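You operate a simulated robot arm through the tools that you are given. There is no shell and no other tool. Be economical: measure what you need, move in short steps, check, and stop when the job is done.

You are at the controls of a simulated robot arm. One attempt, no reset.

Task
Stand the teal stamp booklet under the magnifier's silver lens.
Fine: it is in the yellow-knob drawer; shut that after, and swing the lens over the booklet once it stands. Leave the white eraser. Set down upright: teal stamp booklet.

It is judged by the outcome, as a careful person would: the job done as asked, and still so three seconds after it is handed in. It fails if anything else is knocked over, pushed out of place, dropped, spilled or broken.

Robot
A 6-joint arm with a two-finger parallel gripper, fixed in place. Base frame: the origin is at the foot of the arm, x ahead of it, y to its left, z up; the work surface is at about z = 0.77. Lengths are in m, angles in degrees, forces in N, time in s.
With the tool pointing down near the work surface it reaches from about 0.26 to 0.68 m from the base axis. Its first joint turns from -66.0 to 66.0 degrees. Payload 2.9 kg.
The TCP is the grasp point between the finger pads, 0.03 m short of the fingertips. In the tool frame z runs along the fingers and y along their closing line. Largest opening 0.11 m; finger width 0.02, thickness 0.01; the body of the gripper, 0.048 by 0.112 m, starts 0.055 m behind the TCP.
Orientation is told as [roll, pitch, yaw] about the base's x, y, z axes, in that order, counted from this pose: with the fingers straight down and closing along the base's y, the tool's x points along the base's -x, its y along +y and its z along -z.

Tools
- The arm moves only by the tool play_rows. Its argument "deltas" is a list of rows, each a list of 7 numbers: the shift along the base's x, y, z in m, then the turn, a rotation vector about the base's x, y, z in rad, then the finger opening in m, from 0 to 0.11. In form: [[x, y, z, ax, ay, az, hand], ...]. A call has 1 to 10 rows; each row shifts and turns the commanded pose from where the row before left it. Each row takes 0.2 s and may step no farther than 0.05 m and 8.6 degrees from the row before; otherwise, or with a gripper value out of range, the whole call is refused. A pose out of reach is approached as far as the arm can. The call stops where the force on the tool passes 40 N (or 10 N more than at its start, if that is more) or the arm is blocked; 0.2 s more then pass. The fingers move at their own pace (about 0.108 m/s each) and stop on an object; they squeeze with about 43 N. The grip force told is the motor's: it shows also when the fingers shut on nothing. Time passes only in rows, and 0.2 s behind the last, so rows that do not move let the fingers close. The reply holds the time, the measured pose of the TCP, the force on the tool along the base axes, the opening and the grip force, in the units named above and with some noise, with the torque about the TCP (base axes, N m) and any sound that the robot's microphone picked up.
- Cameras (640 x 400 px; columns grow to the right, rows downward): "scene" is fixed at [0.0779, 0.4312, 1.3894]; the picture's right is [-0.77, -0.64, 0.00], its down [-0.34, 0.41, -0.85] and it looks along [0.54, -0.65, -0.53] (base axes); focal length 350 px, centre (320, 200). "wrist" rides on the gripper at [0.072, 0.017, -0.103] in the tool frame; the picture's right is [-0.23, 0.97, 0.00], its down [-0.76, -0.18, -0.62] and it looks along [-0.61, -0.14, 0.78] (tool axes); focal length 222 px, centre (320, 200). There is no depth. A picture from a camera that has moved, and an enlarged one, comes with that camera's place and axes in the base frame and with its lens.
- get_image(camera): a new picture of that camera. No time passes.
- enlarge(camera, box): a new picture of the part [left, top, right, bottom] of that camera's present view, enlarged. No time passes.
- job_done(): hands the job in; it is judged then, once.

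Work in short steps. Places have to be worked out from the pictures, the camera data and where the tool is seen: move nearer, look again, correct. Check each grasp and each placing, and mend what went wrong. You have 120 turns and 68 pictures in all, those below and enlarged ones among them. Open the gripper and draw the arm clear of the work before you hand the job in, unless the task says otherwise; then end with one line.

The tools are called as a command line: name --pt "numbers of a row" for each row, then --argument value for the rest, lists and objects as JSON in quotes. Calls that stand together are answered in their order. play_rows: Moves the arm, as the interface text tells. Its arguments: {"type":"object","properties":{"deltas":{"type":"array","items":{"type":"array","items":{"type":"number"}}}},"required":["deltas"]} The other tools are called the same way: get_image (camera) takes a picture; enlarge (camera, box) takes an enlarged picture of a part of a camera's view; job_done () hands the job in.

At the start:

```text
clock: 0.0
tool_pos: [0.4421, 0.0323, 1.0877]
tcp_rot: [-0.1, 0.0, 0.0]
wrist_force: [0.2, 0.8, -0.7]
ft_torque: [-0.01, -0.02, 0.0]
width: 0.1102
gripper_force: 0.1
```

scene: 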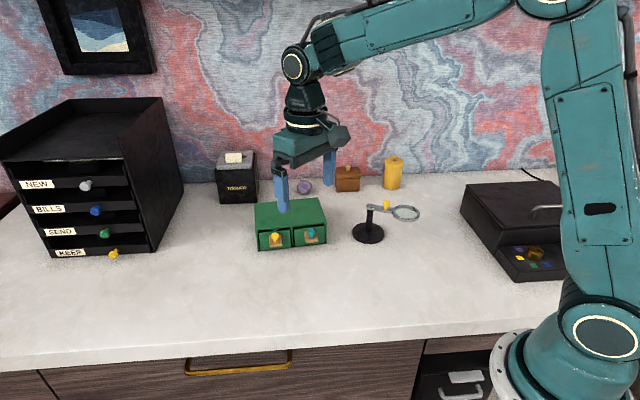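
wrist: 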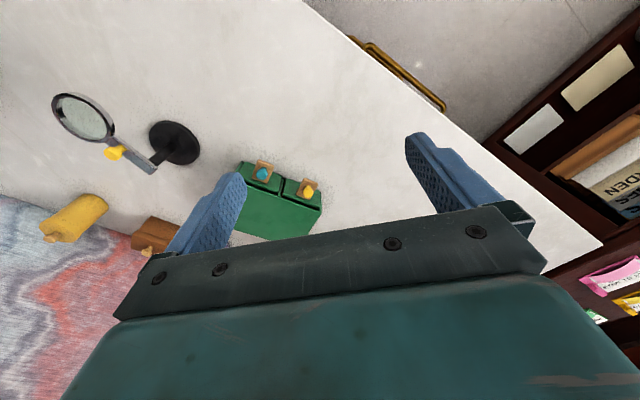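

I start by looking closer at the drawers and the magnifier.

enlarge --camera "scene" --box '[230, 140, 440, 270]'

enlarge --camera "scene" --box '[0, 90, 200, 270]'

enlarge --camera "wrist" --box '[40, 80, 360, 260]'

```text
3.05 times, centred on (335, 205) of scene
camera zoom: at [0.0779, 0.4312, 1.3894], right [-0.77, -0.64, 0.0], down [-0.34, 0.41, -0.85], along [0.54, -0.65, -0.53], focal length 1065 px, centre (274, 185)
```

zoom: 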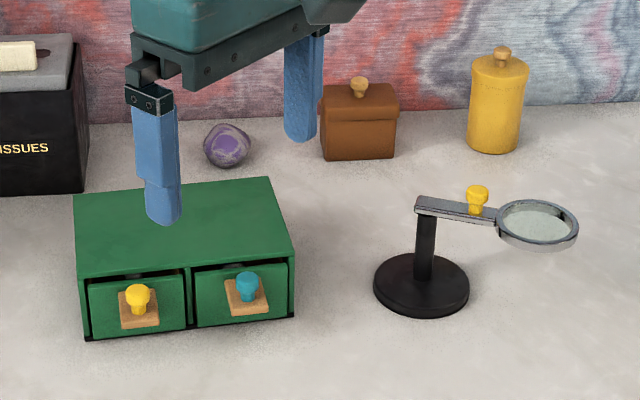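

```text
2.22 times, centred on (100, 180) of scene
camera zoom: at [0.0779, 0.4312, 1.3894], right [-0.77, -0.64, 0.0], down [-0.34, 0.41, -0.85], along [0.54, -0.65, -0.53], focal length 777 px, centre (809, 244)
```

zoom: 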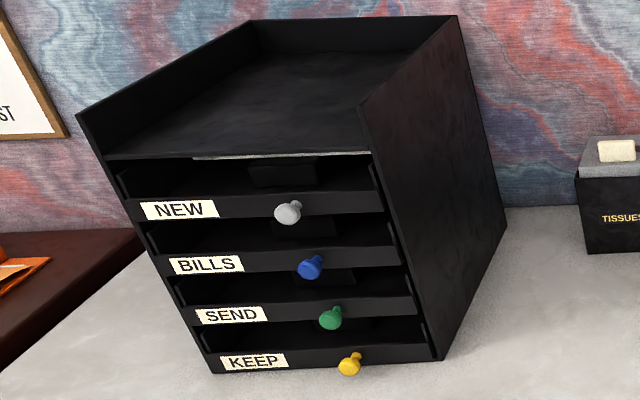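

```text
2.00 times, centred on (200, 170) of wrist
camera zoom: at [0.3694, 0.0477, 1.1901], right [0.23, 0.97, 0.0], down [0.76, -0.18, 0.62], along [0.61, -0.14, -0.78], focal length 444 px, centre (560, 260)
```

zoom: 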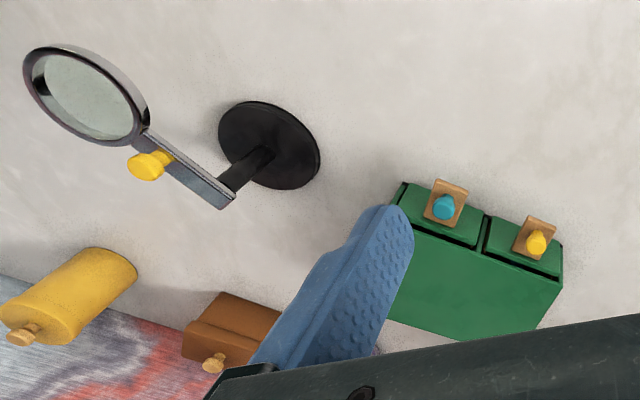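

The tower's yellow knob is out of reach (x≈0.93). The green box's yellow knob is near (0.64,-0.06,0.81), and the box front faces about (-0.79,0.62). I turn the tool to face the front and move nearer to look.

play_rows --pt "0.016 -0.004 -0.026 0 0 -0.1326 0.06" --pt "0.016 -0.004 -0.026 0 0 -0.1326 0.06" --pt "0.016 -0.004 -0.026 0 0 -0.1326 0.06" --pt "0.016 -0.004 -0.026 0 0 -0.1326 0.06" --pt "0.016 -0.004 -0.026 0 0 -0.1326 0.06" --pt "0 0 0 0 0 0 0.06"

get_image --camera "wrist"

get_image --camera "scene"

```text
clock: 1.4
tool_pos: [0.5218, 0.0124, 0.956]
tcp_rot: [0.0, 0.0, -38.1]
wrist_force: [0.1, -0.1, 0.0]
ft_torque: [-0.01, 0.02, 0.03]
width: 0.0602
gripper_force: 0.1
```

```text
62 pictures are left
camera wrist: at [0.4762, 0.0696, 1.0596], right [0.78, 0.63, 0.0], down [0.49, -0.61, 0.62], along [0.39, -0.49, -0.78], focal length 222 px, centre (320, 200)
```

wrist: 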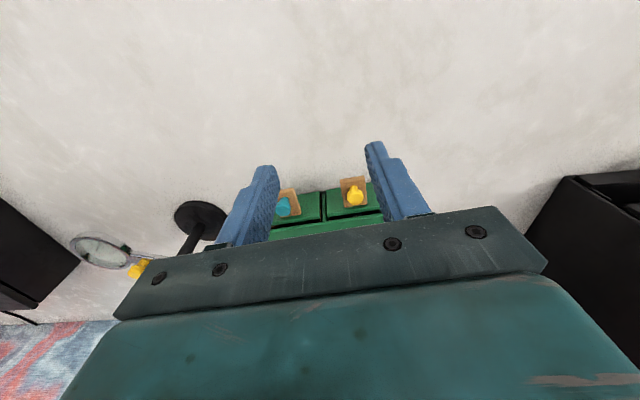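

```text
61 pictures are left
```

scene: 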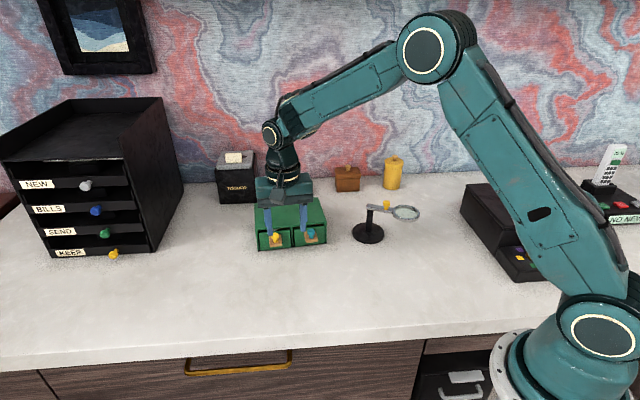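

Knob is about (0.63,-0.047,0.82). I enlarge both views to refine this.

enlarge --camera "wrist" --box '[250, 140, 450, 260]'

enlarge --camera "scene" --box '[240, 180, 340, 260]'

```text
3.20 times, centred on (350, 200) of wrist
camera zoom: at [0.4762, 0.0696, 1.0596], right [0.78, 0.63, 0.0], down [0.49, -0.61, 0.62], along [0.39, -0.49, -0.78], focal length 711 px, centre (224, 200)
```

zoom: 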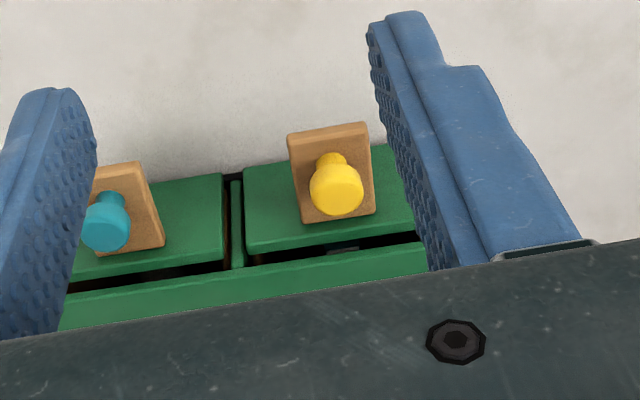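

```text
5.00 times, centred on (290, 220) of scene
camera zoom: at [0.0779, 0.4312, 1.3894], right [-0.77, -0.64, 0.0], down [-0.34, 0.41, -0.85], along [0.54, -0.65, -0.53], focal length 1747 px, centre (470, 100)
```

zoom: 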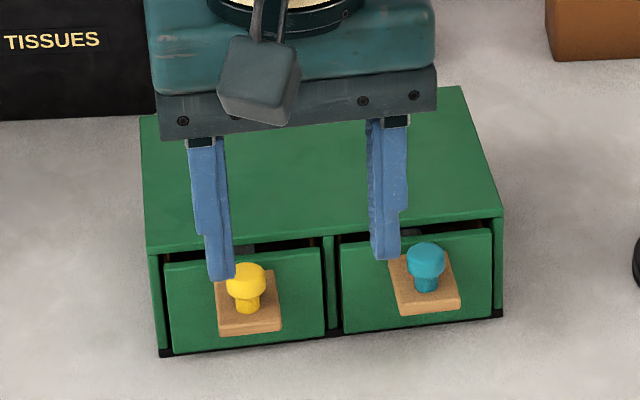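

The knob is a vertical peg standing on a small wooden ledge, with its head near (0.622,-0.041,0.833) and the ledge top at about 0.813. I hover above it and check before lowering.

play_rows --pt "0.034 -0.018 -0.01 0 0 0 0.06" --pt "0.033 -0.018 -0.01 0 0 0 0.06" --pt "0.033 -0.0174 -0.036 0 0 0 0.06" --pt "0 0 0 0 0 0 0.06"

enlarge --camera "scene" --box '[240, 180, 340, 260]'

get_image --camera "wrist"

```text
refused: row 3 steps farther than a row can; nothing moved
```

```text
5.00 times, centred on (290, 220) of scene
camera zoom: at [0.0779, 0.4312, 1.3894], right [-0.77, -0.64, 0.0], down [-0.34, 0.41, -0.85], along [0.54, -0.65, -0.53], focal length 1747 px, centre (470, 100)
```

zoom: 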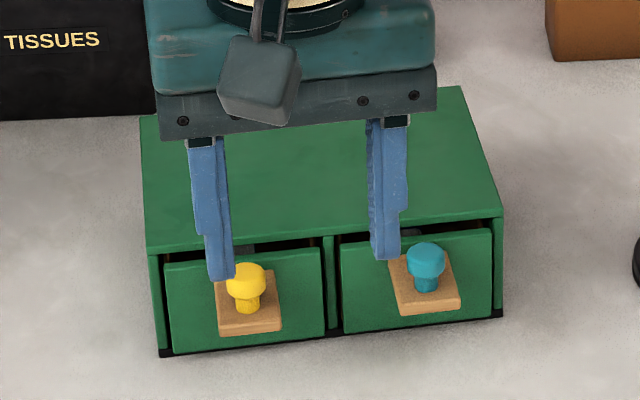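

```text
57 pictures are left
camera wrist: at [0.4762, 0.0696, 1.0596], right [0.78, 0.63, 0.0], down [0.49, -0.61, 0.62], along [0.39, -0.49, -0.78], focal length 222 px, centre (320, 200)
```

wrist: 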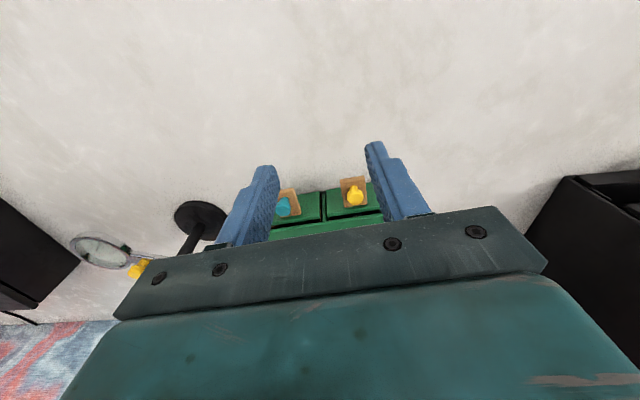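

The call was refused because one row stepped too far. I split the same move into smaller steps.

play_rows --pt "0.025 -0.013 -0.01 0 0 0 0.06" --pt "0.025 -0.013 -0.01 0 0 0 0.06" --pt "0.025 -0.013 -0.015 0 0 0 0.06" --pt "0.025 -0.0144 -0.021 0 0 0 0.06" --pt "0 0 0 0 0 0 0.06"

enlarge --camera "scene" --box '[240, 180, 340, 260]'

enlarge --camera "wrist" --box '[200, 120, 460, 260]'

```text
clock: 2.6
tool_pos: [0.6238, -0.0405, 0.8998]
tcp_rot: [0.0, -0.1, -38.0]
wrist_force: [-1.2, -0.8, -0.2]
ft_torque: [0.0, -0.01, 0.02]
width: 0.06
gripper_force: 0.0
```

```text
5.00 times, centred on (290, 220) of scene
camera zoom: at [0.0779, 0.4312, 1.3894], right [-0.77, -0.64, 0.0], down [-0.34, 0.41, -0.85], along [0.54, -0.65, -0.53], focal length 1747 px, centre (470, 100)
```

zoom: 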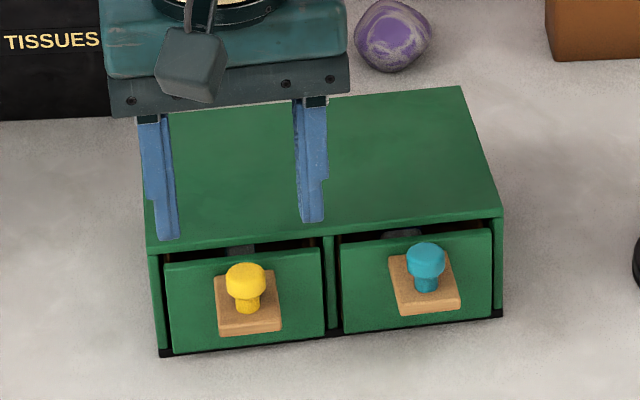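

```text
2.46 times, centred on (330, 190) of wrist
camera zoom: at [0.5766, 0.0167, 1.0035], right [0.78, 0.63, 0.0], down [0.49, -0.61, 0.62], along [0.39, -0.49, -0.78], focal length 547 px, centre (295, 225)
```

zoom: 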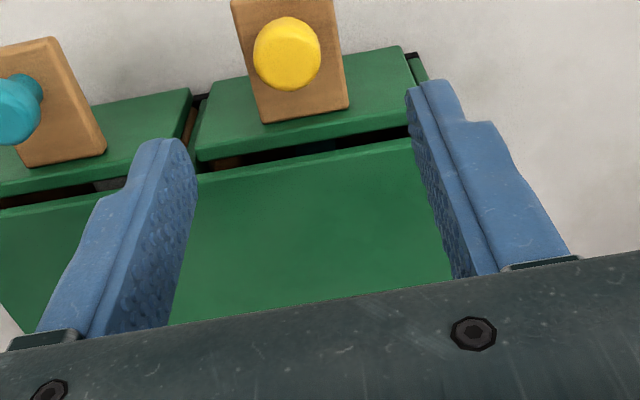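

With better geometry the knob is at (0.614,-0.035,0.840), so I move over it and lower until the fingertips are just above the ledge.

play_rows --pt "-0.0098 0.0055 -0.01 0 0 0 0.06" --pt "0 0 -0.017 0 0 0 0.06" --pt "0 0 -0.017 0 0 0 0.06" --pt "0 0 0 0 0 0 0.06"

enlarge --camera "scene" --box '[240, 180, 340, 260]'

enlarge --camera "wrist" --box '[200, 80, 460, 240]'

```text
clock: 3.6
tool_pos: [0.6135, -0.0357, 0.8564]
tcp_rot: [0.0, 0.0, -37.9]
wrist_force: [0.2, 1.1, 0.3]
ft_torque: [-0.01, 0.01, -0.01]
width: 0.0599
gripper_force: 0.0
```

```text
5.00 times, centred on (290, 220) of scene
camera zoom: at [0.0779, 0.4312, 1.3894], right [-0.77, -0.64, 0.0], down [-0.34, 0.41, -0.85], along [0.54, -0.65, -0.53], focal length 1747 px, centre (470, 100)
```

zoom: 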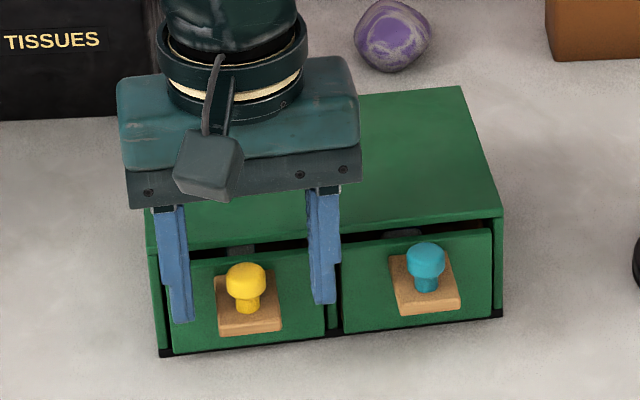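

```text
2.46 times, centred on (330, 160) of wrist
camera zoom: at [0.5663, 0.0212, 0.9592], right [0.78, 0.63, 0.0], down [0.49, -0.61, 0.62], along [0.39, -0.49, -0.78], focal length 547 px, centre (295, 298)
```

zoom: 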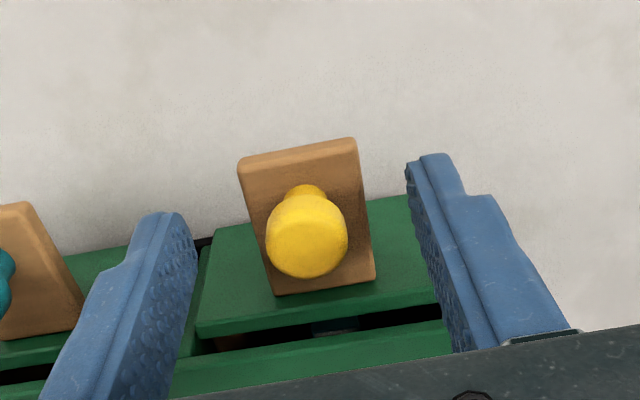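

Fingertips are just above the ledge on either side of the knob. I nudge about 2 mm to centre and close.

play_rows --pt "0.0015 0.002 -0.001 0 0 0 0.06" --pt "0 0 0 0 0 0 0.03" --pt "0 0 0 0 0 0 0.0" --pt "0 0 0 0 0 0 0.0" --pt "0 0 0 0 0 0 0.0"

```text
clock: 4.8
tool_pos: [0.6151, -0.0348, 0.8563]
tcp_rot: [0.1, 0.0, -38.0]
wrist_force: [1.2, 6.7, 1.0]
ft_torque: [-0.22, -0.48, -0.55]
width: 0.0318
gripper_force: 42.9
```

The width of 0.032 is more than the knob; I check what the fingers hold.

enlarge --camera "wrist" --box '[200, 80, 460, 240]'

enlarge --camera "scene" --box '[240, 180, 340, 260]'

```text
2.46 times, centred on (330, 160) of wrist
camera zoom: at [0.5677, 0.0234, 0.9584], right [0.78, 0.63, 0.0], down [0.49, -0.61, 0.62], along [0.39, -0.49, -0.78], focal length 547 px, centre (295, 298)
```

zoom: 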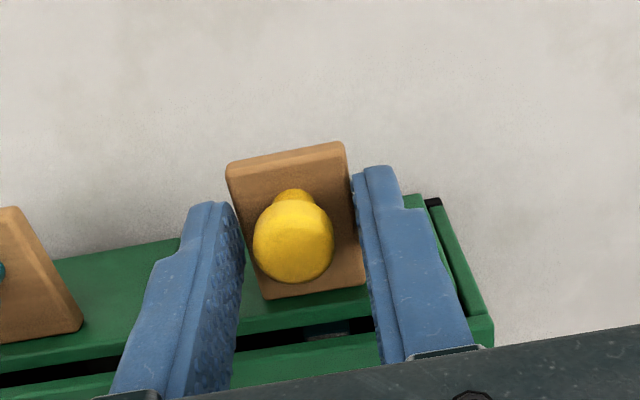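

```text
5.00 times, centred on (290, 220) of scene
camera zoom: at [0.0779, 0.4313, 1.3893], right [-0.77, -0.64, 0.0], down [-0.34, 0.41, -0.85], along [0.54, -0.65, -0.53], focal length 1747 px, centre (470, 100)
```

zoom: 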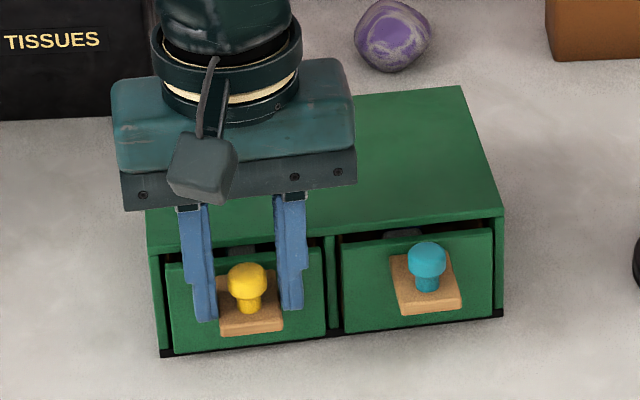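

The fingers hold the sides of the wooden ledge firmly, which serves as a pull. I pull outward gently along (-0.77,0.63).

play_rows --pt "-0.0077 0.0063 0 0 0 0 0.0" --pt "-0.0077 0.0063 0 0 0 0 0.0" --pt "-0.0077 0.0063 0 0 0 0 0.0"

enlarge --camera "scene" --box '[220, 170, 350, 270]'

```text
clock: 5.6
tool_pos: [0.5889, -0.0158, 0.8549]
tcp_rot: [-0.2, 0.2, -38.0]
wrist_force: [1.7, 1.6, 0.6]
ft_torque: [0.33, 0.09, -0.37]
width: 0.0314
gripper_force: 42.4
```

```text
4.00 times, centred on (285, 220) of scene
camera zoom: at [0.0781, 0.4312, 1.3894], right [-0.77, -0.64, 0.0], down [-0.34, 0.41, -0.85], along [0.54, -0.65, -0.53], focal length 1398 px, centre (460, 120)
```

zoom: 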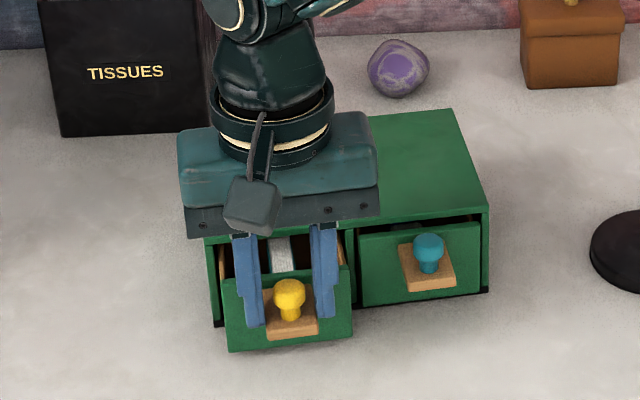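

The drawer slides and the box stays put, so I continue pulling 5 cm.

play_rows --pt "-0.0077 0.0063 0 0 0 0 0.0" --pt "-0.0077 0.0063 0 0 0 0 0.0" --pt "-0.0077 0.0063 0 0 0 0 0.0" --pt "-0.0077 0.0063 0 0 0 0 0.0" --pt "-0.0077 0.0063 0 0 0 0 0.0"

enlarge --camera "scene" --box '[220, 170, 350, 270]'

get_image --camera "wrist"

```text
clock: 6.8
tool_pos: [0.5512, 0.0147, 0.8567]
tcp_rot: [-0.1, 0.1, -38.2]
wrist_force: [-3.3, -4.5, -0.4]
ft_torque: [0.57, 0.92, -0.98]
width: 0.0314
gripper_force: 43.1
```

```text
4.00 times, centred on (285, 220) of scene
camera zoom: at [0.078, 0.431, 1.3894], right [-0.77, -0.64, 0.0], down [-0.34, 0.41, -0.85], along [0.54, -0.65, -0.53], focal length 1398 px, centre (460, 120)
```

zoom: 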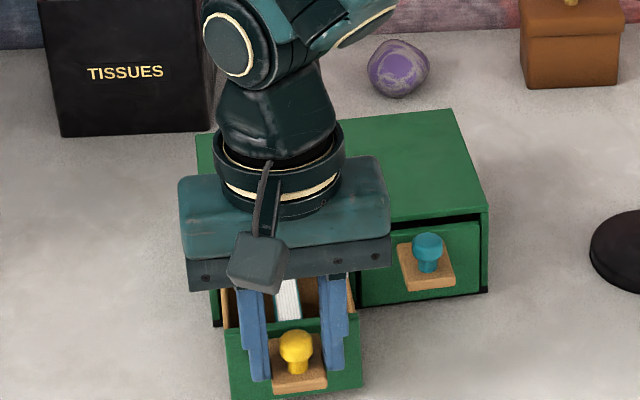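

```text
48 pictures are left
camera wrist: at [0.5045, 0.0733, 0.9601], right [0.78, 0.63, 0.0], down [0.49, -0.61, 0.62], along [0.39, -0.49, -0.78], focal length 222 px, centre (320, 200)
```

wrist: 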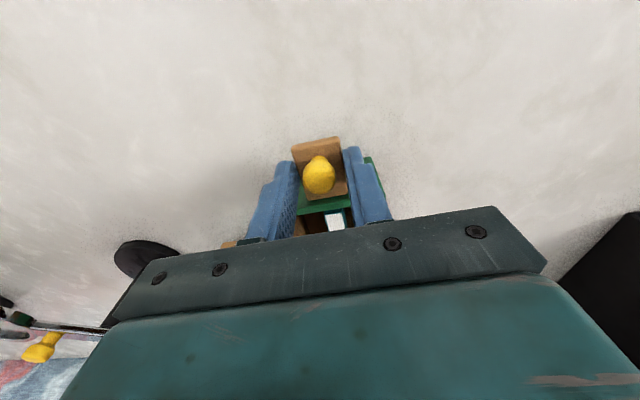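

There's something white/teal inside. The measured slide direction is (-0.79,0.61), so I pull a little further while watching for the stop.

play_rows --pt "-0.0079 0.006 0 0 0 0 0.0" --pt "-0.0079 0.006 0 0 0 0 0.0"

enlarge --camera "scene" --box '[220, 180, 350, 280]'

```text
clock: 7.4
tool_pos: [0.5382, 0.027, 0.8581]
tcp_rot: [0.2, -0.1, -37.8]
wrist_force: [4.0, -1.5, -0.6]
ft_torque: [-0.12, -0.09, 0.37]
width: 0.0315
gripper_force: 42.5
```

```text
4.00 times, centred on (285, 230) of scene
camera zoom: at [0.0781, 0.4311, 1.3894], right [-0.77, -0.64, 0.0], down [-0.34, 0.41, -0.85], along [0.54, -0.65, -0.53], focal length 1398 px, centre (460, 80)
```

zoom: 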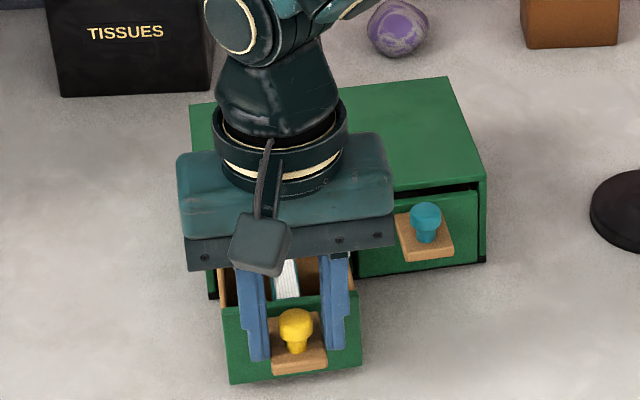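

Pulled out about 9.8 cm. I release, lift straight up and look into the drawer.

play_rows --pt "0 0 0 0 0 0 0.05" --pt "0 0 0 0 0 0 0.05" --pt "0 0 0.03 0 0 0 0.05" --pt "0 0 0.04 0 0 0 0.05" --pt "-0.03 0.025 0.03 0 0 0 0.05" --pt "-0.03 0.025 0.02 0 0 0 0.05"

enlarge --camera "scene" --box '[220, 180, 350, 280]'

get_image --camera "wrist"

```text
clock: 8.8
tool_pos: [0.4776, 0.0789, 0.9758]
tcp_rot: [0.1, 0.0, -38.0]
wrist_force: [-0.7, 0.1, 0.0]
ft_torque: [-0.03, -0.04, 0.03]
width: 0.05
gripper_force: 0.1
```

```text
4.00 times, centred on (285, 230) of scene
camera zoom: at [0.078, 0.4312, 1.3894], right [-0.77, -0.64, 0.0], down [-0.34, 0.41, -0.85], along [0.54, -0.65, -0.53], focal length 1398 px, centre (460, 80)
```

zoom: 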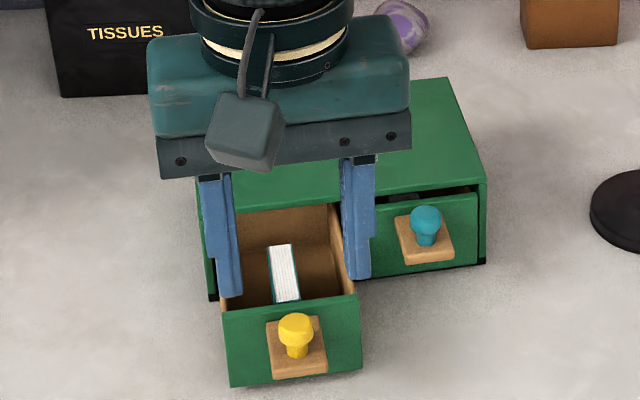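

```text
45 pictures are left
camera wrist: at [0.4296, 0.1378, 1.0792], right [0.78, 0.63, 0.0], down [0.49, -0.61, 0.62], along [0.39, -0.49, -0.78], focal length 222 px, centre (320, 200)
```

wrist: 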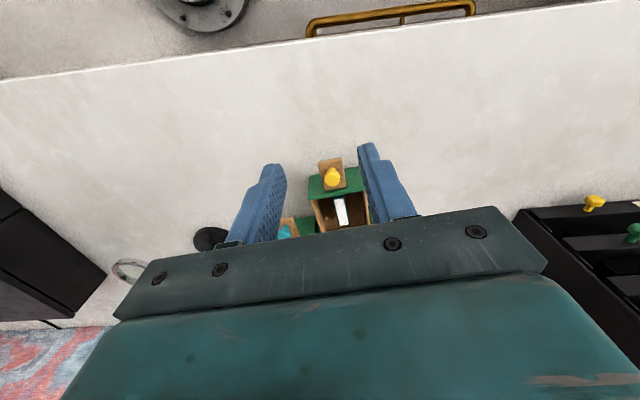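

A slim item with white top and teal side stands in the drawer. I enlarge both views for its pose.

enlarge --camera "scene" --box '[258, 220, 313, 256]'

enlarge --camera "wrist" --box '[280, 145, 400, 235]'

```text
11.11 times, centred on (286, 238) of scene
camera zoom: at [0.078, 0.4312, 1.3894], right [-0.77, -0.64, 0.0], down [-0.34, 0.41, -0.85], along [0.54, -0.65, -0.53], focal length 3883 px, centre (703, -222)
```

zoom: 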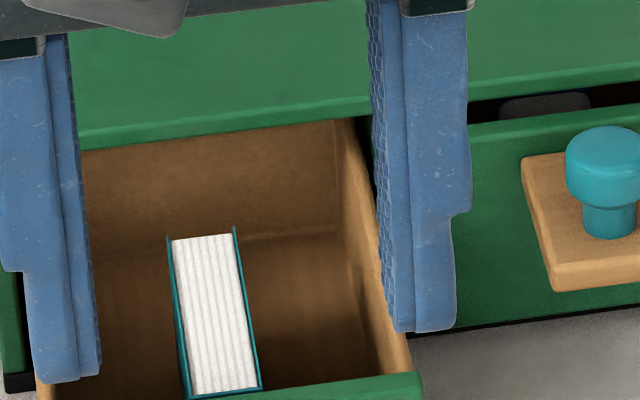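

```text
4.44 times, centred on (340, 190) of wrist
camera zoom: at [0.4296, 0.1378, 1.0792], right [0.78, 0.63, 0.0], down [0.49, -0.61, 0.62], along [0.39, -0.49, -0.78], focal length 987 px, centre (231, 244)
```

zoom: 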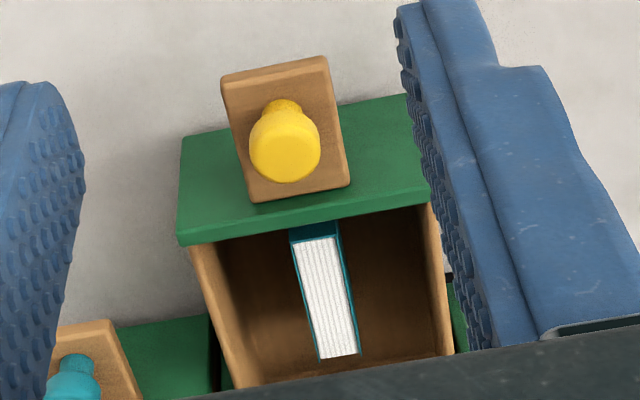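

The booklet already stands on edge in the drawer: centre about (0.608,-0.029), top about 0.81, 16 mm thick, 57 mm long and aligned with the drawer. I move above it with a 36 mm opening and check.

play_rows --pt "0.026 -0.0217 -0.005 0 0 0 0.036" --pt "0.026 -0.0217 -0.01 0 0 0 0.036" --pt "0.026 -0.0217 -0.015 0 0 0 0.036" --pt "0.026 -0.0217 -0.015 0 0 0 0.036" --pt "0.026 -0.0217 -0.015 0 0 0 0.036" --pt "0 0 0 0 0 0 0.036"

enlarge --camera "wrist" --box '[220, 110, 420, 240]'

enlarge --camera "scene" --box '[250, 190, 330, 250]'

```text
clock: 10.2
tool_pos: [0.6084, -0.0328, 0.9152]
tcp_rot: [0.0, 0.0, -38.0]
wrist_force: [0.1, 0.2, 0.0]
ft_torque: [-0.05, -0.01, -0.02]
width: 0.0359
gripper_force: 0.1
```

```text
3.08 times, centred on (320, 175) of wrist
camera zoom: at [0.562, 0.0252, 1.0183], right [0.78, 0.63, 0.0], down [0.49, -0.61, 0.62], along [0.39, -0.49, -0.78], focal length 684 px, centre (320, 277)
```

zoom: 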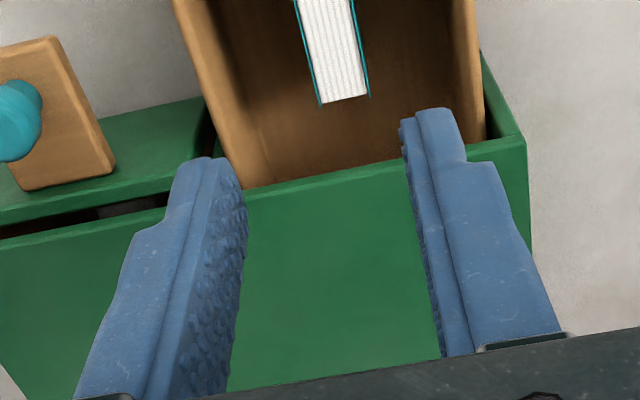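

```text
6.67 times, centred on (290, 220) of scene
camera zoom: at [0.078, 0.4312, 1.3894], right [-0.77, -0.64, 0.0], down [-0.34, 0.41, -0.85], along [0.54, -0.65, -0.53], focal length 2330 px, centre (520, 67)
```

zoom: 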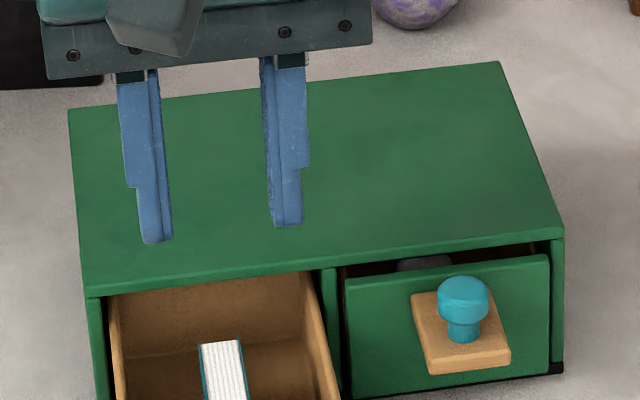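

Refined: booklet top-centre is (0.603,-0.025,0.815). I shift over it and lower so the fingers straddle it.

play_rows --pt "-0.0054 0.0078 -0.015 0 0 0 0.036" --pt "0 0 -0.02 0 0 0 0.036" --pt "0 0 -0.02 0 0 0 0.036" --pt "0 0 0 0 0 0 0.036"

enlarge --camera "wrist" --box '[220, 110, 420, 240]'

enlarge --camera "scene" --box '[250, 200, 330, 260]'

```text
clock: 11.2
tool_pos: [0.6018, -0.0229, 0.8601]
tcp_rot: [-0.1, 0.0, -38.0]
wrist_force: [-0.4, 0.5, -0.1]
ft_torque: [0.03, 0.01, 0.02]
width: 0.0359
gripper_force: 0.1
```

```text
3.08 times, centred on (320, 175) of wrist
camera zoom: at [0.5549, 0.0354, 0.9633], right [0.78, 0.63, 0.0], down [0.49, -0.61, 0.62], along [0.39, -0.49, -0.78], focal length 684 px, centre (320, 277)
```

zoom: 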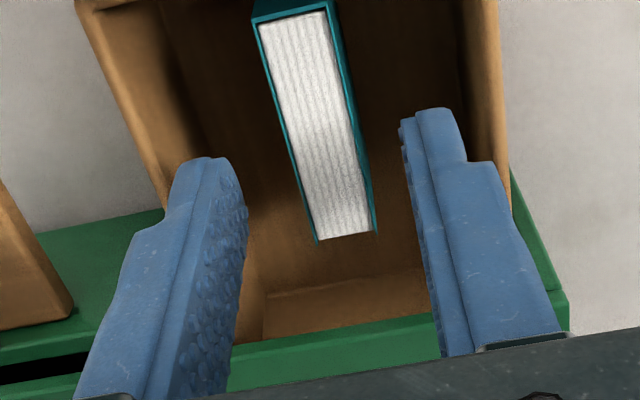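

```text
6.67 times, centred on (290, 230) of scene
camera zoom: at [0.0779, 0.4312, 1.3894], right [-0.77, -0.64, 0.0], down [-0.34, 0.41, -0.85], along [0.54, -0.65, -0.53], focal length 2330 px, centre (520, 0)
```

zoom: 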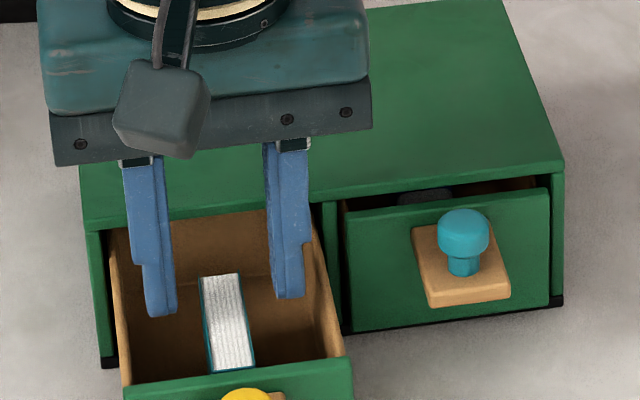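

Triangulation puts the booklet centre right under the TCP. I lower 4 cm and close gently.

play_rows --pt "0 0 -0.02 0 0 0 0.036" --pt "0 0 -0.019 0 0 0 0.036" --pt "0 0 0 0 0 0 0.036" --pt "0 0 0 0 0 0 0.01" --pt "0 0 0 0 0 0 0.0" --pt "0 0 0 0 0 0 0.0"

enlarge --camera "wrist" --box '[220, 110, 420, 240]'

```text
clock: 12.6
tool_pos: [0.6001, -0.0233, 0.8229]
tcp_rot: [-0.1, 0.1, -38.0]
wrist_force: [-0.4, -0.4, -0.1]
ft_torque: [0.02, 0.03, -0.02]
width: 0.0147
gripper_force: 43.2
```

```text
3.08 times, centred on (320, 175) of wrist
camera zoom: at [0.554, 0.0349, 0.925], right [0.78, 0.63, 0.0], down [0.49, -0.61, 0.62], along [0.39, -0.49, -0.78], focal length 684 px, centre (320, 277)
```

zoom: 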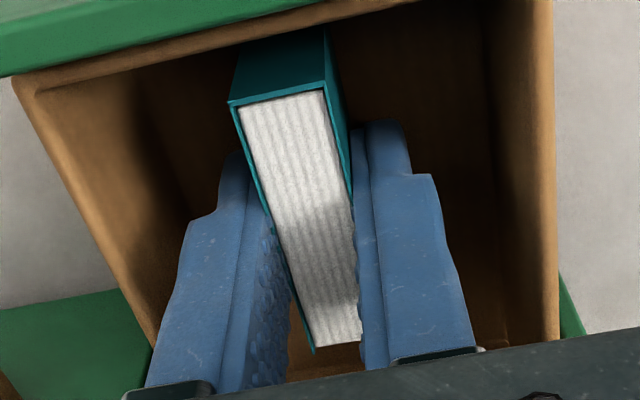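

The booklet is gripped (15 mm). I lift it straight up and check its height and tilt.

play_rows --pt "0 0 0.02 0 0 0 0.0" --pt "0 0 0.04 0 0 0 0.0" --pt "0 0 0.04 0 0 0 0.0" --pt "0 0 0.04 0 0 0 0.0"

enlarge --camera "scene" --box '[240, 160, 340, 260]'

enlarge --camera "scene" --box '[340, 180, 440, 260]'

```text
clock: 13.6
tool_pos: [0.597, -0.0234, 0.9604]
tcp_rot: [0.0, 0.0, -38.0]
wrist_force: [0.2, -0.4, 0.4]
ft_torque: [-0.01, 0.03, 0.01]
width: 0.0001
gripper_force: 37.7
```

```text
4.00 times, centred on (290, 210) of scene
camera zoom: at [0.0779, 0.4312, 1.3894], right [-0.77, -0.64, 0.0], down [-0.34, 0.41, -0.85], along [0.54, -0.65, -0.53], focal length 1398 px, centre (440, 160)
```

zoom: 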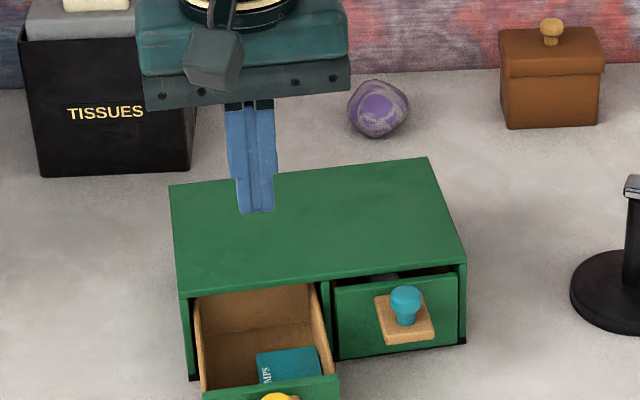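

```text
5.00 times, centred on (390, 220) of scene
camera zoom: at [0.0779, 0.4312, 1.3894], right [-0.77, -0.64, 0.0], down [-0.34, 0.41, -0.85], along [0.54, -0.65, -0.53], focal length 1747 px, centre (-30, 100)
```

zoom: 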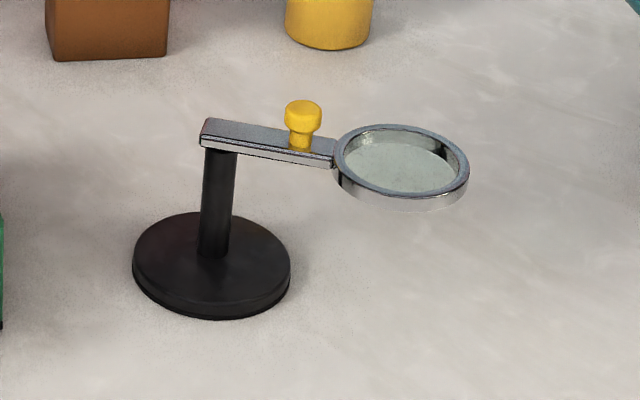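

It slipped out and now lies flat in the drawer. I move back to look at how it lies.

play_rows --pt "-0.03 0.025 0.01 0 0 0 0.06" --pt "-0.03 0.025 0.01 0 0 0 0.06" --pt "-0.03 0.025 0 0 0 0 0.06"

enlarge --camera "scene" --box '[258, 220, 313, 256]'

enlarge --camera "wrist" --box '[270, 135, 410, 235]'

```text
clock: 14.4
tool_pos: [0.511, 0.0475, 0.9808]
tcp_rot: [0.0, 0.0, -37.9]
wrist_force: [0.1, -0.7, 0.2]
ft_torque: [0.01, -0.03, -0.02]
width: 0.06
gripper_force: 0.0
```

```text
11.11 times, centred on (286, 238) of scene
camera zoom: at [0.0779, 0.4312, 1.3894], right [-0.77, -0.64, 0.0], down [-0.34, 0.41, -0.85], along [0.54, -0.65, -0.53], focal length 3883 px, centre (703, -222)
```

zoom: 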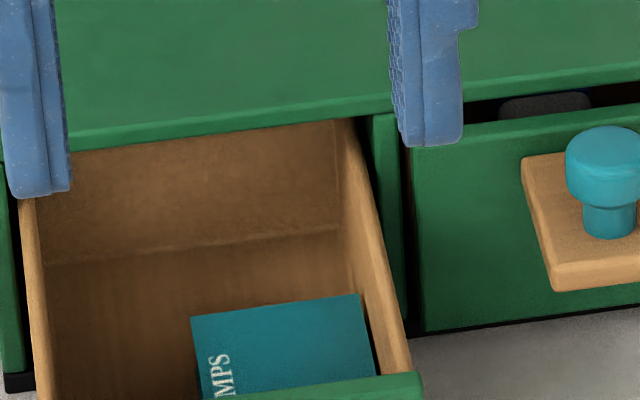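

```text
4.00 times, centred on (340, 185) of wrist
camera zoom: at [0.4638, 0.1064, 1.084], right [0.78, 0.63, 0.0], down [0.49, -0.61, 0.62], along [0.39, -0.49, -0.78], focal length 888 px, centre (240, 260)
```

zoom: 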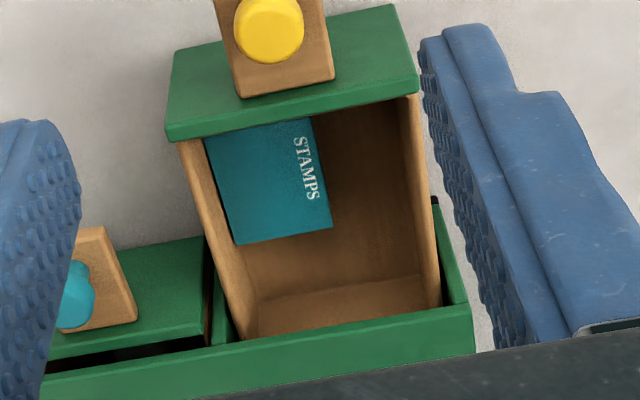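

The booklet (about 56×41×15 mm) lies flat with its top edge toward the drawer's left side (base +y). To stand it again I'll grip spine and fore-edge (closing along the drawer axis), lift, then pitch the tool outward so its top edge comes up. First I turn the tool +90° above the drawer and look at the gaps.

play_rows --pt "0.008 -0.008 0 0 0 0.145 0.08" --pt "0.008 -0.008 0 0 0 0.145 0.08" --pt "0.008 -0.008 0 0 0 0.145 0.08" --pt "0.008 -0.008 0 0 0 0.145 0.08" --pt "0.008 -0.008 0 0 0 0.145 0.08" --pt "0.008 -0.008 0 0 0 0.145 0.08" --pt "0.008 -0.008 0 0 0 0.145 0.08" --pt "0.008 -0.008 0 0 0 0.145 0.08" --pt "0.008 -0.008 0 0 0 0.145 0.08" --pt "0.008 -0.01 0 0 0 0.145 0.08"

play_rows --pt "0.006 -0.006 -0.02 0 0 0.12 0.08" --pt "0 0 -0.02 0 0 0 0.08" --pt "0 0 0 0 0 0 0.08"

get_image --camera "wrist"

```text
clock: 16.6
tool_pos: [0.5905, -0.0307, 0.9835]
tcp_rot: [0.0, -0.1, 45.2]
wrist_force: [0.5, 1.3, 0.4]
ft_torque: [-0.01, 0.01, 0.01]
width: 0.0798
gripper_force: 0.1
```

```text
clock: 17.4
tool_pos: [0.5971, -0.0374, 0.9406]
tcp_rot: [0.0, 0.0, 51.9]
wrist_force: [0.1, -0.7, 0.0]
ft_torque: [-0.01, 0.02, -0.01]
width: 0.0798
gripper_force: 0.0
```

```text
33 pictures are left
camera wrist: at [0.5391, -0.0838, 1.0441], right [-0.63, 0.78, 0.0], down [0.61, 0.49, 0.62], along [0.48, 0.39, -0.78], focal length 222 px, centre (320, 200)
```

wrist: 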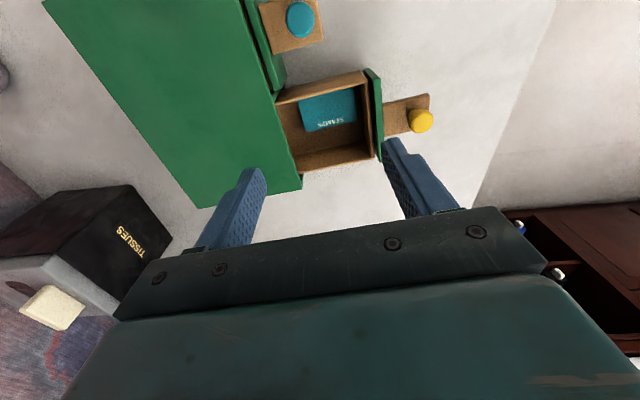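

The book is visible with a gap toward the front panel; enlarge to measure it.

enlarge --camera "wrist" --box '[250, 60, 450, 185]'

```text
3.20 times, centred on (350, 122) of wrist
camera zoom: at [0.5391, -0.0838, 1.0441], right [-0.63, 0.78, 0.0], down [0.61, 0.49, 0.62], along [0.48, 0.39, -0.78], focal length 711 px, centre (224, 448)
```

zoom: 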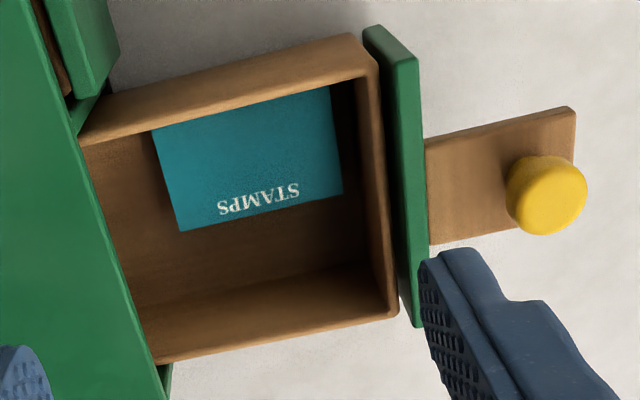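

The gap between book spine and front wall is only about 8 mm — too tight for a finger. I'll press closed fingertips lightly on the cover and drag the book back about 15 mm and away from the side wall. First I lower near its top.

play_rows --pt "-0.0055 0.003 -0.025 0 0 0 0.0" --pt "-0.0055 0.003 -0.025 0 0 0 0.0" --pt "0 0 -0.025 0 0 0 0.0" --pt "0 0 -0.025 0 0 0 0.0" --pt "0 0 -0.008 0 0 0 0.0" --pt "0 0 -0.004 0 0 0 0.0"

```text
clock: 18.8
tool_pos: [0.5857, -0.0288, 0.8283]
tcp_rot: [0.0, 0.0, 52.0]
wrist_force: [0.2, 0.3, -0.2]
ft_torque: [0.0, 0.0, 0.02]
width: 0.0
gripper_force: 37.1
```

No contact yet at z=0.828. I step down 2 mm at a time.

play_rows --pt "0 0 -0.002 0 0 0 0.0" --pt "0 0 -0.002 0 0 0 0.0"

play_rows --pt "0 0 -0.002 0 0 0 0.0"

```text
clock: 19.4
tool_pos: [0.5871, -0.0309, 0.8269]
tcp_rot: [-0.3, -0.2, 52.0]
wrist_force: [-2.5, -0.3, 17.4]
ft_torque: [-0.02, 0.05, -0.02]
width: 0.0
gripper_force: 37.7
```

```text
clock: 19.8
tool_pos: [0.5886, -0.0314, 0.8248]
tcp_rot: [-0.2, -0.1, 51.9]
wrist_force: [-2.5, -1.6, 25.1]
ft_torque: [-0.14, 0.01, -0.05]
width: 0.0001
gripper_force: 38.0
```

Contact at tip z≈0.796 with about 25 N. I drag back and away from the side wall in small steps.

play_rows --pt "0.004 -0.001 0 0 0 0 0.0" --pt "0.004 -0.001 0 0 0 0 0.0" --pt "0.004 -0.001 0 0 0 0 0.0" --pt "0.003 -0.002 0 0 0 0 0.0" --pt "0.003 -0.002 0 0 0 0 0.0"

enlarge --camera "scene" --box '[250, 210, 330, 260]'

```text
clock: 21.0
tool_pos: [0.607, -0.0364, 0.8267]
tcp_rot: [-0.3, -0.2, 52.0]
wrist_force: [-8.2, -10.4, 35.3]
ft_torque: [-0.39, 0.32, -0.07]
width: 0.0
gripper_force: 37.7
```

```text
8.00 times, centred on (290, 235) of scene
camera zoom: at [0.0771, 0.431, 1.3895], right [-0.77, -0.64, 0.0], down [-0.34, 0.41, -0.85], along [0.55, -0.65, -0.53], focal length 2796 px, centre (560, -80)
```

zoom: 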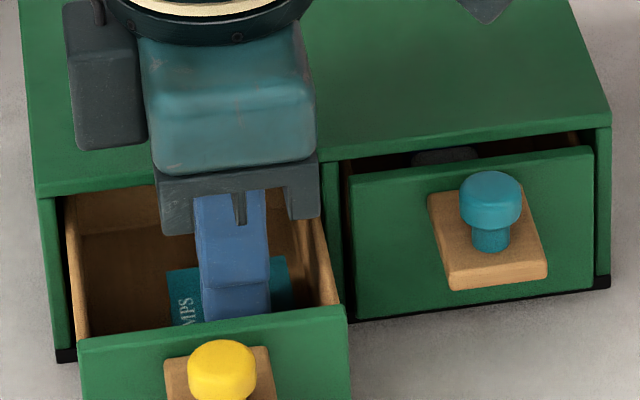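

The drawer itself slides with the book, but sideways dragging works since the drawer is laterally fixed. New plan: centre the book sideways, grip it across its 40 mm width, put it flat on open table, then regrip along its length. I drag about 8 mm more sideways.

play_rows --pt "0.0012 0.0016 0.0005 0 0 0 0.0" --pt "0.0012 0.0016 0.0005 0 0 0 0.0" --pt "0.0012 0.0016 0 0 0 0 0.0" --pt "0.0012 0.0016 0 0 0 0 0.0" --pt "0.0006 0.0008 0 0 0 0 0.0"

play_rows --pt "0 0 0.02 0 0 0 0.0" --pt "0 0 0.04 0 0 0 0.0" --pt "-0.01 0.008 0.03 0 0 -0.14 0.06" --pt "-0.01 0.008 0 0 0 -0.14 0.06" --pt "0 0 0 0 0 -0.14 0.06" --pt "0 0 0 0 0 -0.14 0.06" --pt "0 0 0 0 0 -0.14 0.06" --pt "0 0 0 0 0 -0.14 0.06" --pt "0 0 0 0 0 -0.14 0.06" --pt "0 0 0 0 0 -0.14 0.06"

play_rows --pt "-0.01 0.008 0 0 0 -0.14 0.065" --pt "-0.01 0.008 0 0 0 -0.14 0.065" --pt "-0.01 0.008 0 0 0 -0.14 0.065" --pt "0 0 0 0 0 -0.03 0.065" --pt "0 0 0 0 0 0 0.065"

enlarge --camera "wrist" --box '[240, 110, 420, 230]'

```text
clock: 22.2
tool_pos: [0.6091, -0.03, 0.8272]
tcp_rot: [-0.2, -0.1, 51.9]
wrist_force: [-5.5, -6.9, 28.5]
ft_torque: [-0.27, 0.19, -0.05]
width: 0.0001
gripper_force: 37.8
```

```text
clock: 24.4
tool_pos: [0.5892, -0.015, 0.9145]
tcp_rot: [0.1, 0.0, -12.2]
wrist_force: [-0.1, 0.4, 0.2]
ft_torque: [-0.04, -0.03, -0.01]
width: 0.0599
gripper_force: 0.0
```

```text
clock: 25.6
tool_pos: [0.5615, 0.0083, 0.914]
tcp_rot: [-0.1, 0.0, -38.0]
wrist_force: [0.0, 0.4, -0.3]
ft_torque: [0.01, -0.02, 0.02]
width: 0.0651
gripper_force: 0.1
```

```text
3.33 times, centred on (330, 170) of wrist
camera zoom: at [0.5136, 0.0672, 1.0174], right [0.78, 0.63, 0.0], down [0.49, -0.61, 0.62], along [0.39, -0.49, -0.78], focal length 740 px, centre (287, 300)
```

zoom: 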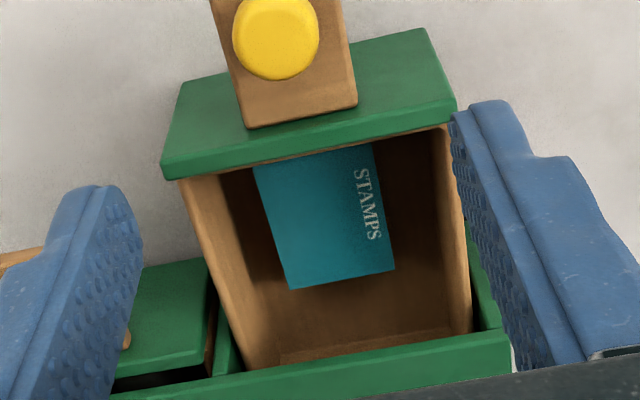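

The book is now centred with finger room on both sides; centre about (0.6115,-0.034). I move above it with 48 mm opening and check alignment.

play_rows --pt "0.017 -0.014 0 0 0 0 0.048" --pt "0.017 -0.014 -0.01 0 0 0 0.048" --pt "0.016 -0.0141 -0.02 0 0 0 0.048" --pt "0 0 -0.014 0 0 0 0.048" --pt "0 0 0 0 0 0 0.048"

enlarge --camera "wrist" --box '[220, 80, 430, 220]'

```text
clock: 26.8
tool_pos: [0.6111, -0.0312, 0.8711]
tcp_rot: [0.0, 0.0, -37.9]
wrist_force: [-0.4, -0.5, -0.2]
ft_torque: [-0.02, -0.02, -0.01]
width: 0.0478
gripper_force: 0.1
```

```text
2.86 times, centred on (325, 150) of wrist
camera zoom: at [0.5643, 0.027, 0.9736], right [0.78, 0.63, 0.0], down [0.49, -0.61, 0.62], along [0.39, -0.48, -0.78], focal length 635 px, centre (306, 343)
```

zoom: 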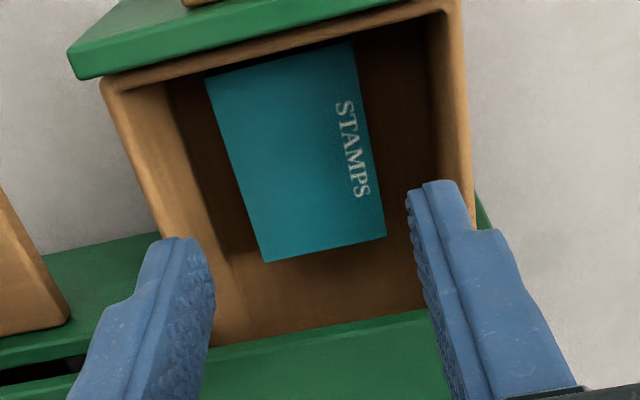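

Book centre (0.611,-0.032) matches the TCP. I lower until tips are near the drawer floor and close.

play_rows --pt "0 0 -0.02 0 0 0 0.048" --pt "0 0 -0.02 0 0 0 0.048" --pt "0 0 -0.01 0 0 0 0.048" --pt "0 0 -0.006 0 0 0 0.048" --pt "0 0 0 0 0 0 0.048"

play_rows --pt "0 0 0 0 0 0 0.04" --pt "0 0 0 0 0 0 0.03" --pt "0 0 0 0 0 0 0.0" --pt "0 0 0 0 0 0 0.0"

```text
clock: 27.7
tool_pos: [0.6134, -0.0331, 0.8257]
tcp_rot: [0.4, -0.8, -38.1]
wrist_force: [-1.4, -1.1, 6.3]
ft_torque: [-0.14, 0.2, 0.06]
width: 0.049
gripper_force: 1.2
stopped in row 4: the force on the tool passed its limit at 46 N (the readings are from after the stop); the commanded pose is now the measured one
```

```text
clock: 28.7
tool_pos: [0.6148, -0.031, 0.8254]
tcp_rot: [0.5, -0.7, -38.0]
wrist_force: [0.1, -0.5, 12.3]
ft_torque: [0.04, 0.0, 0.02]
width: 0.0384
gripper_force: 42.6
```

It stopped early (something touched), yet the fingers closed on 38 mm. I look at what they hold.

enlarge --camera "wrist" --box '[220, 60, 430, 200]'

enlarge --camera "scene" --box '[250, 210, 330, 260]'

```text
2.86 times, centred on (325, 130) of wrist
camera zoom: at [0.5655, 0.0253, 0.9286], right [0.78, 0.63, 0.01], down [0.48, -0.61, 0.63], along [0.4, -0.49, -0.77], focal length 635 px, centre (306, 400)
```

zoom: 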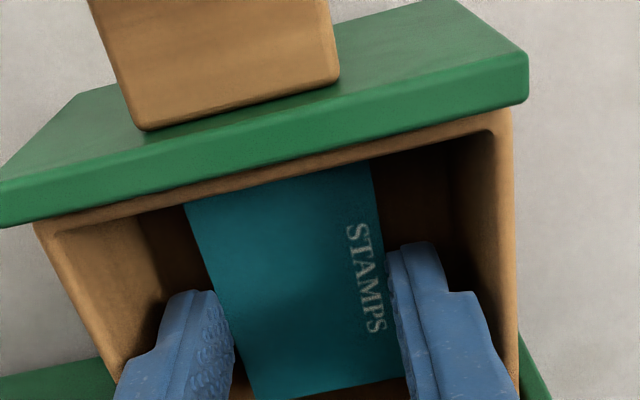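

```text
8.00 times, centred on (290, 235) of scene
camera zoom: at [0.0777, 0.4312, 1.3894], right [-0.77, -0.64, 0.0], down [-0.34, 0.41, -0.85], along [0.55, -0.65, -0.53], focal length 2796 px, centre (560, -80)
```

zoom: 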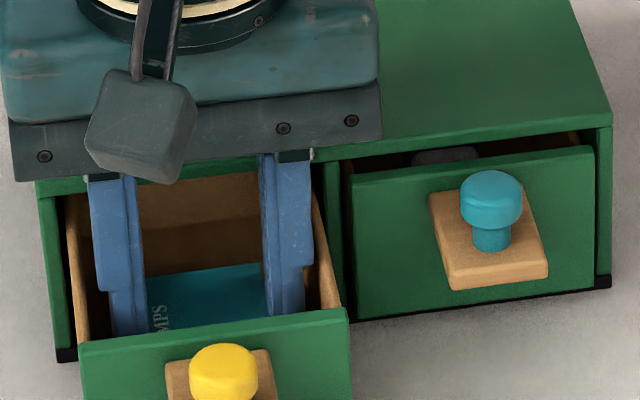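

The fingers' thicker upper part likely touched the drawer rim. I open only to 43 mm, lower about 1 cm more, and close again.

play_rows --pt "0 0 0 0 0 0 0.043" --pt "0 0 0 0 0 0 0.043" --pt "0 0 -0.003 0 0 0 0.043" --pt "0 0 -0.003 0 0 0 0.043" --pt "0 0 -0.003 0 0 0 0.043"

```text
clock: 29.9
tool_pos: [0.6143, -0.0332, 0.8161]
tcp_rot: [0.4, -0.8, -38.1]
wrist_force: [1.3, 2.7, 0.8]
ft_torque: [-0.07, 0.05, 0.04]
width: 0.042
gripper_force: 0.0
```

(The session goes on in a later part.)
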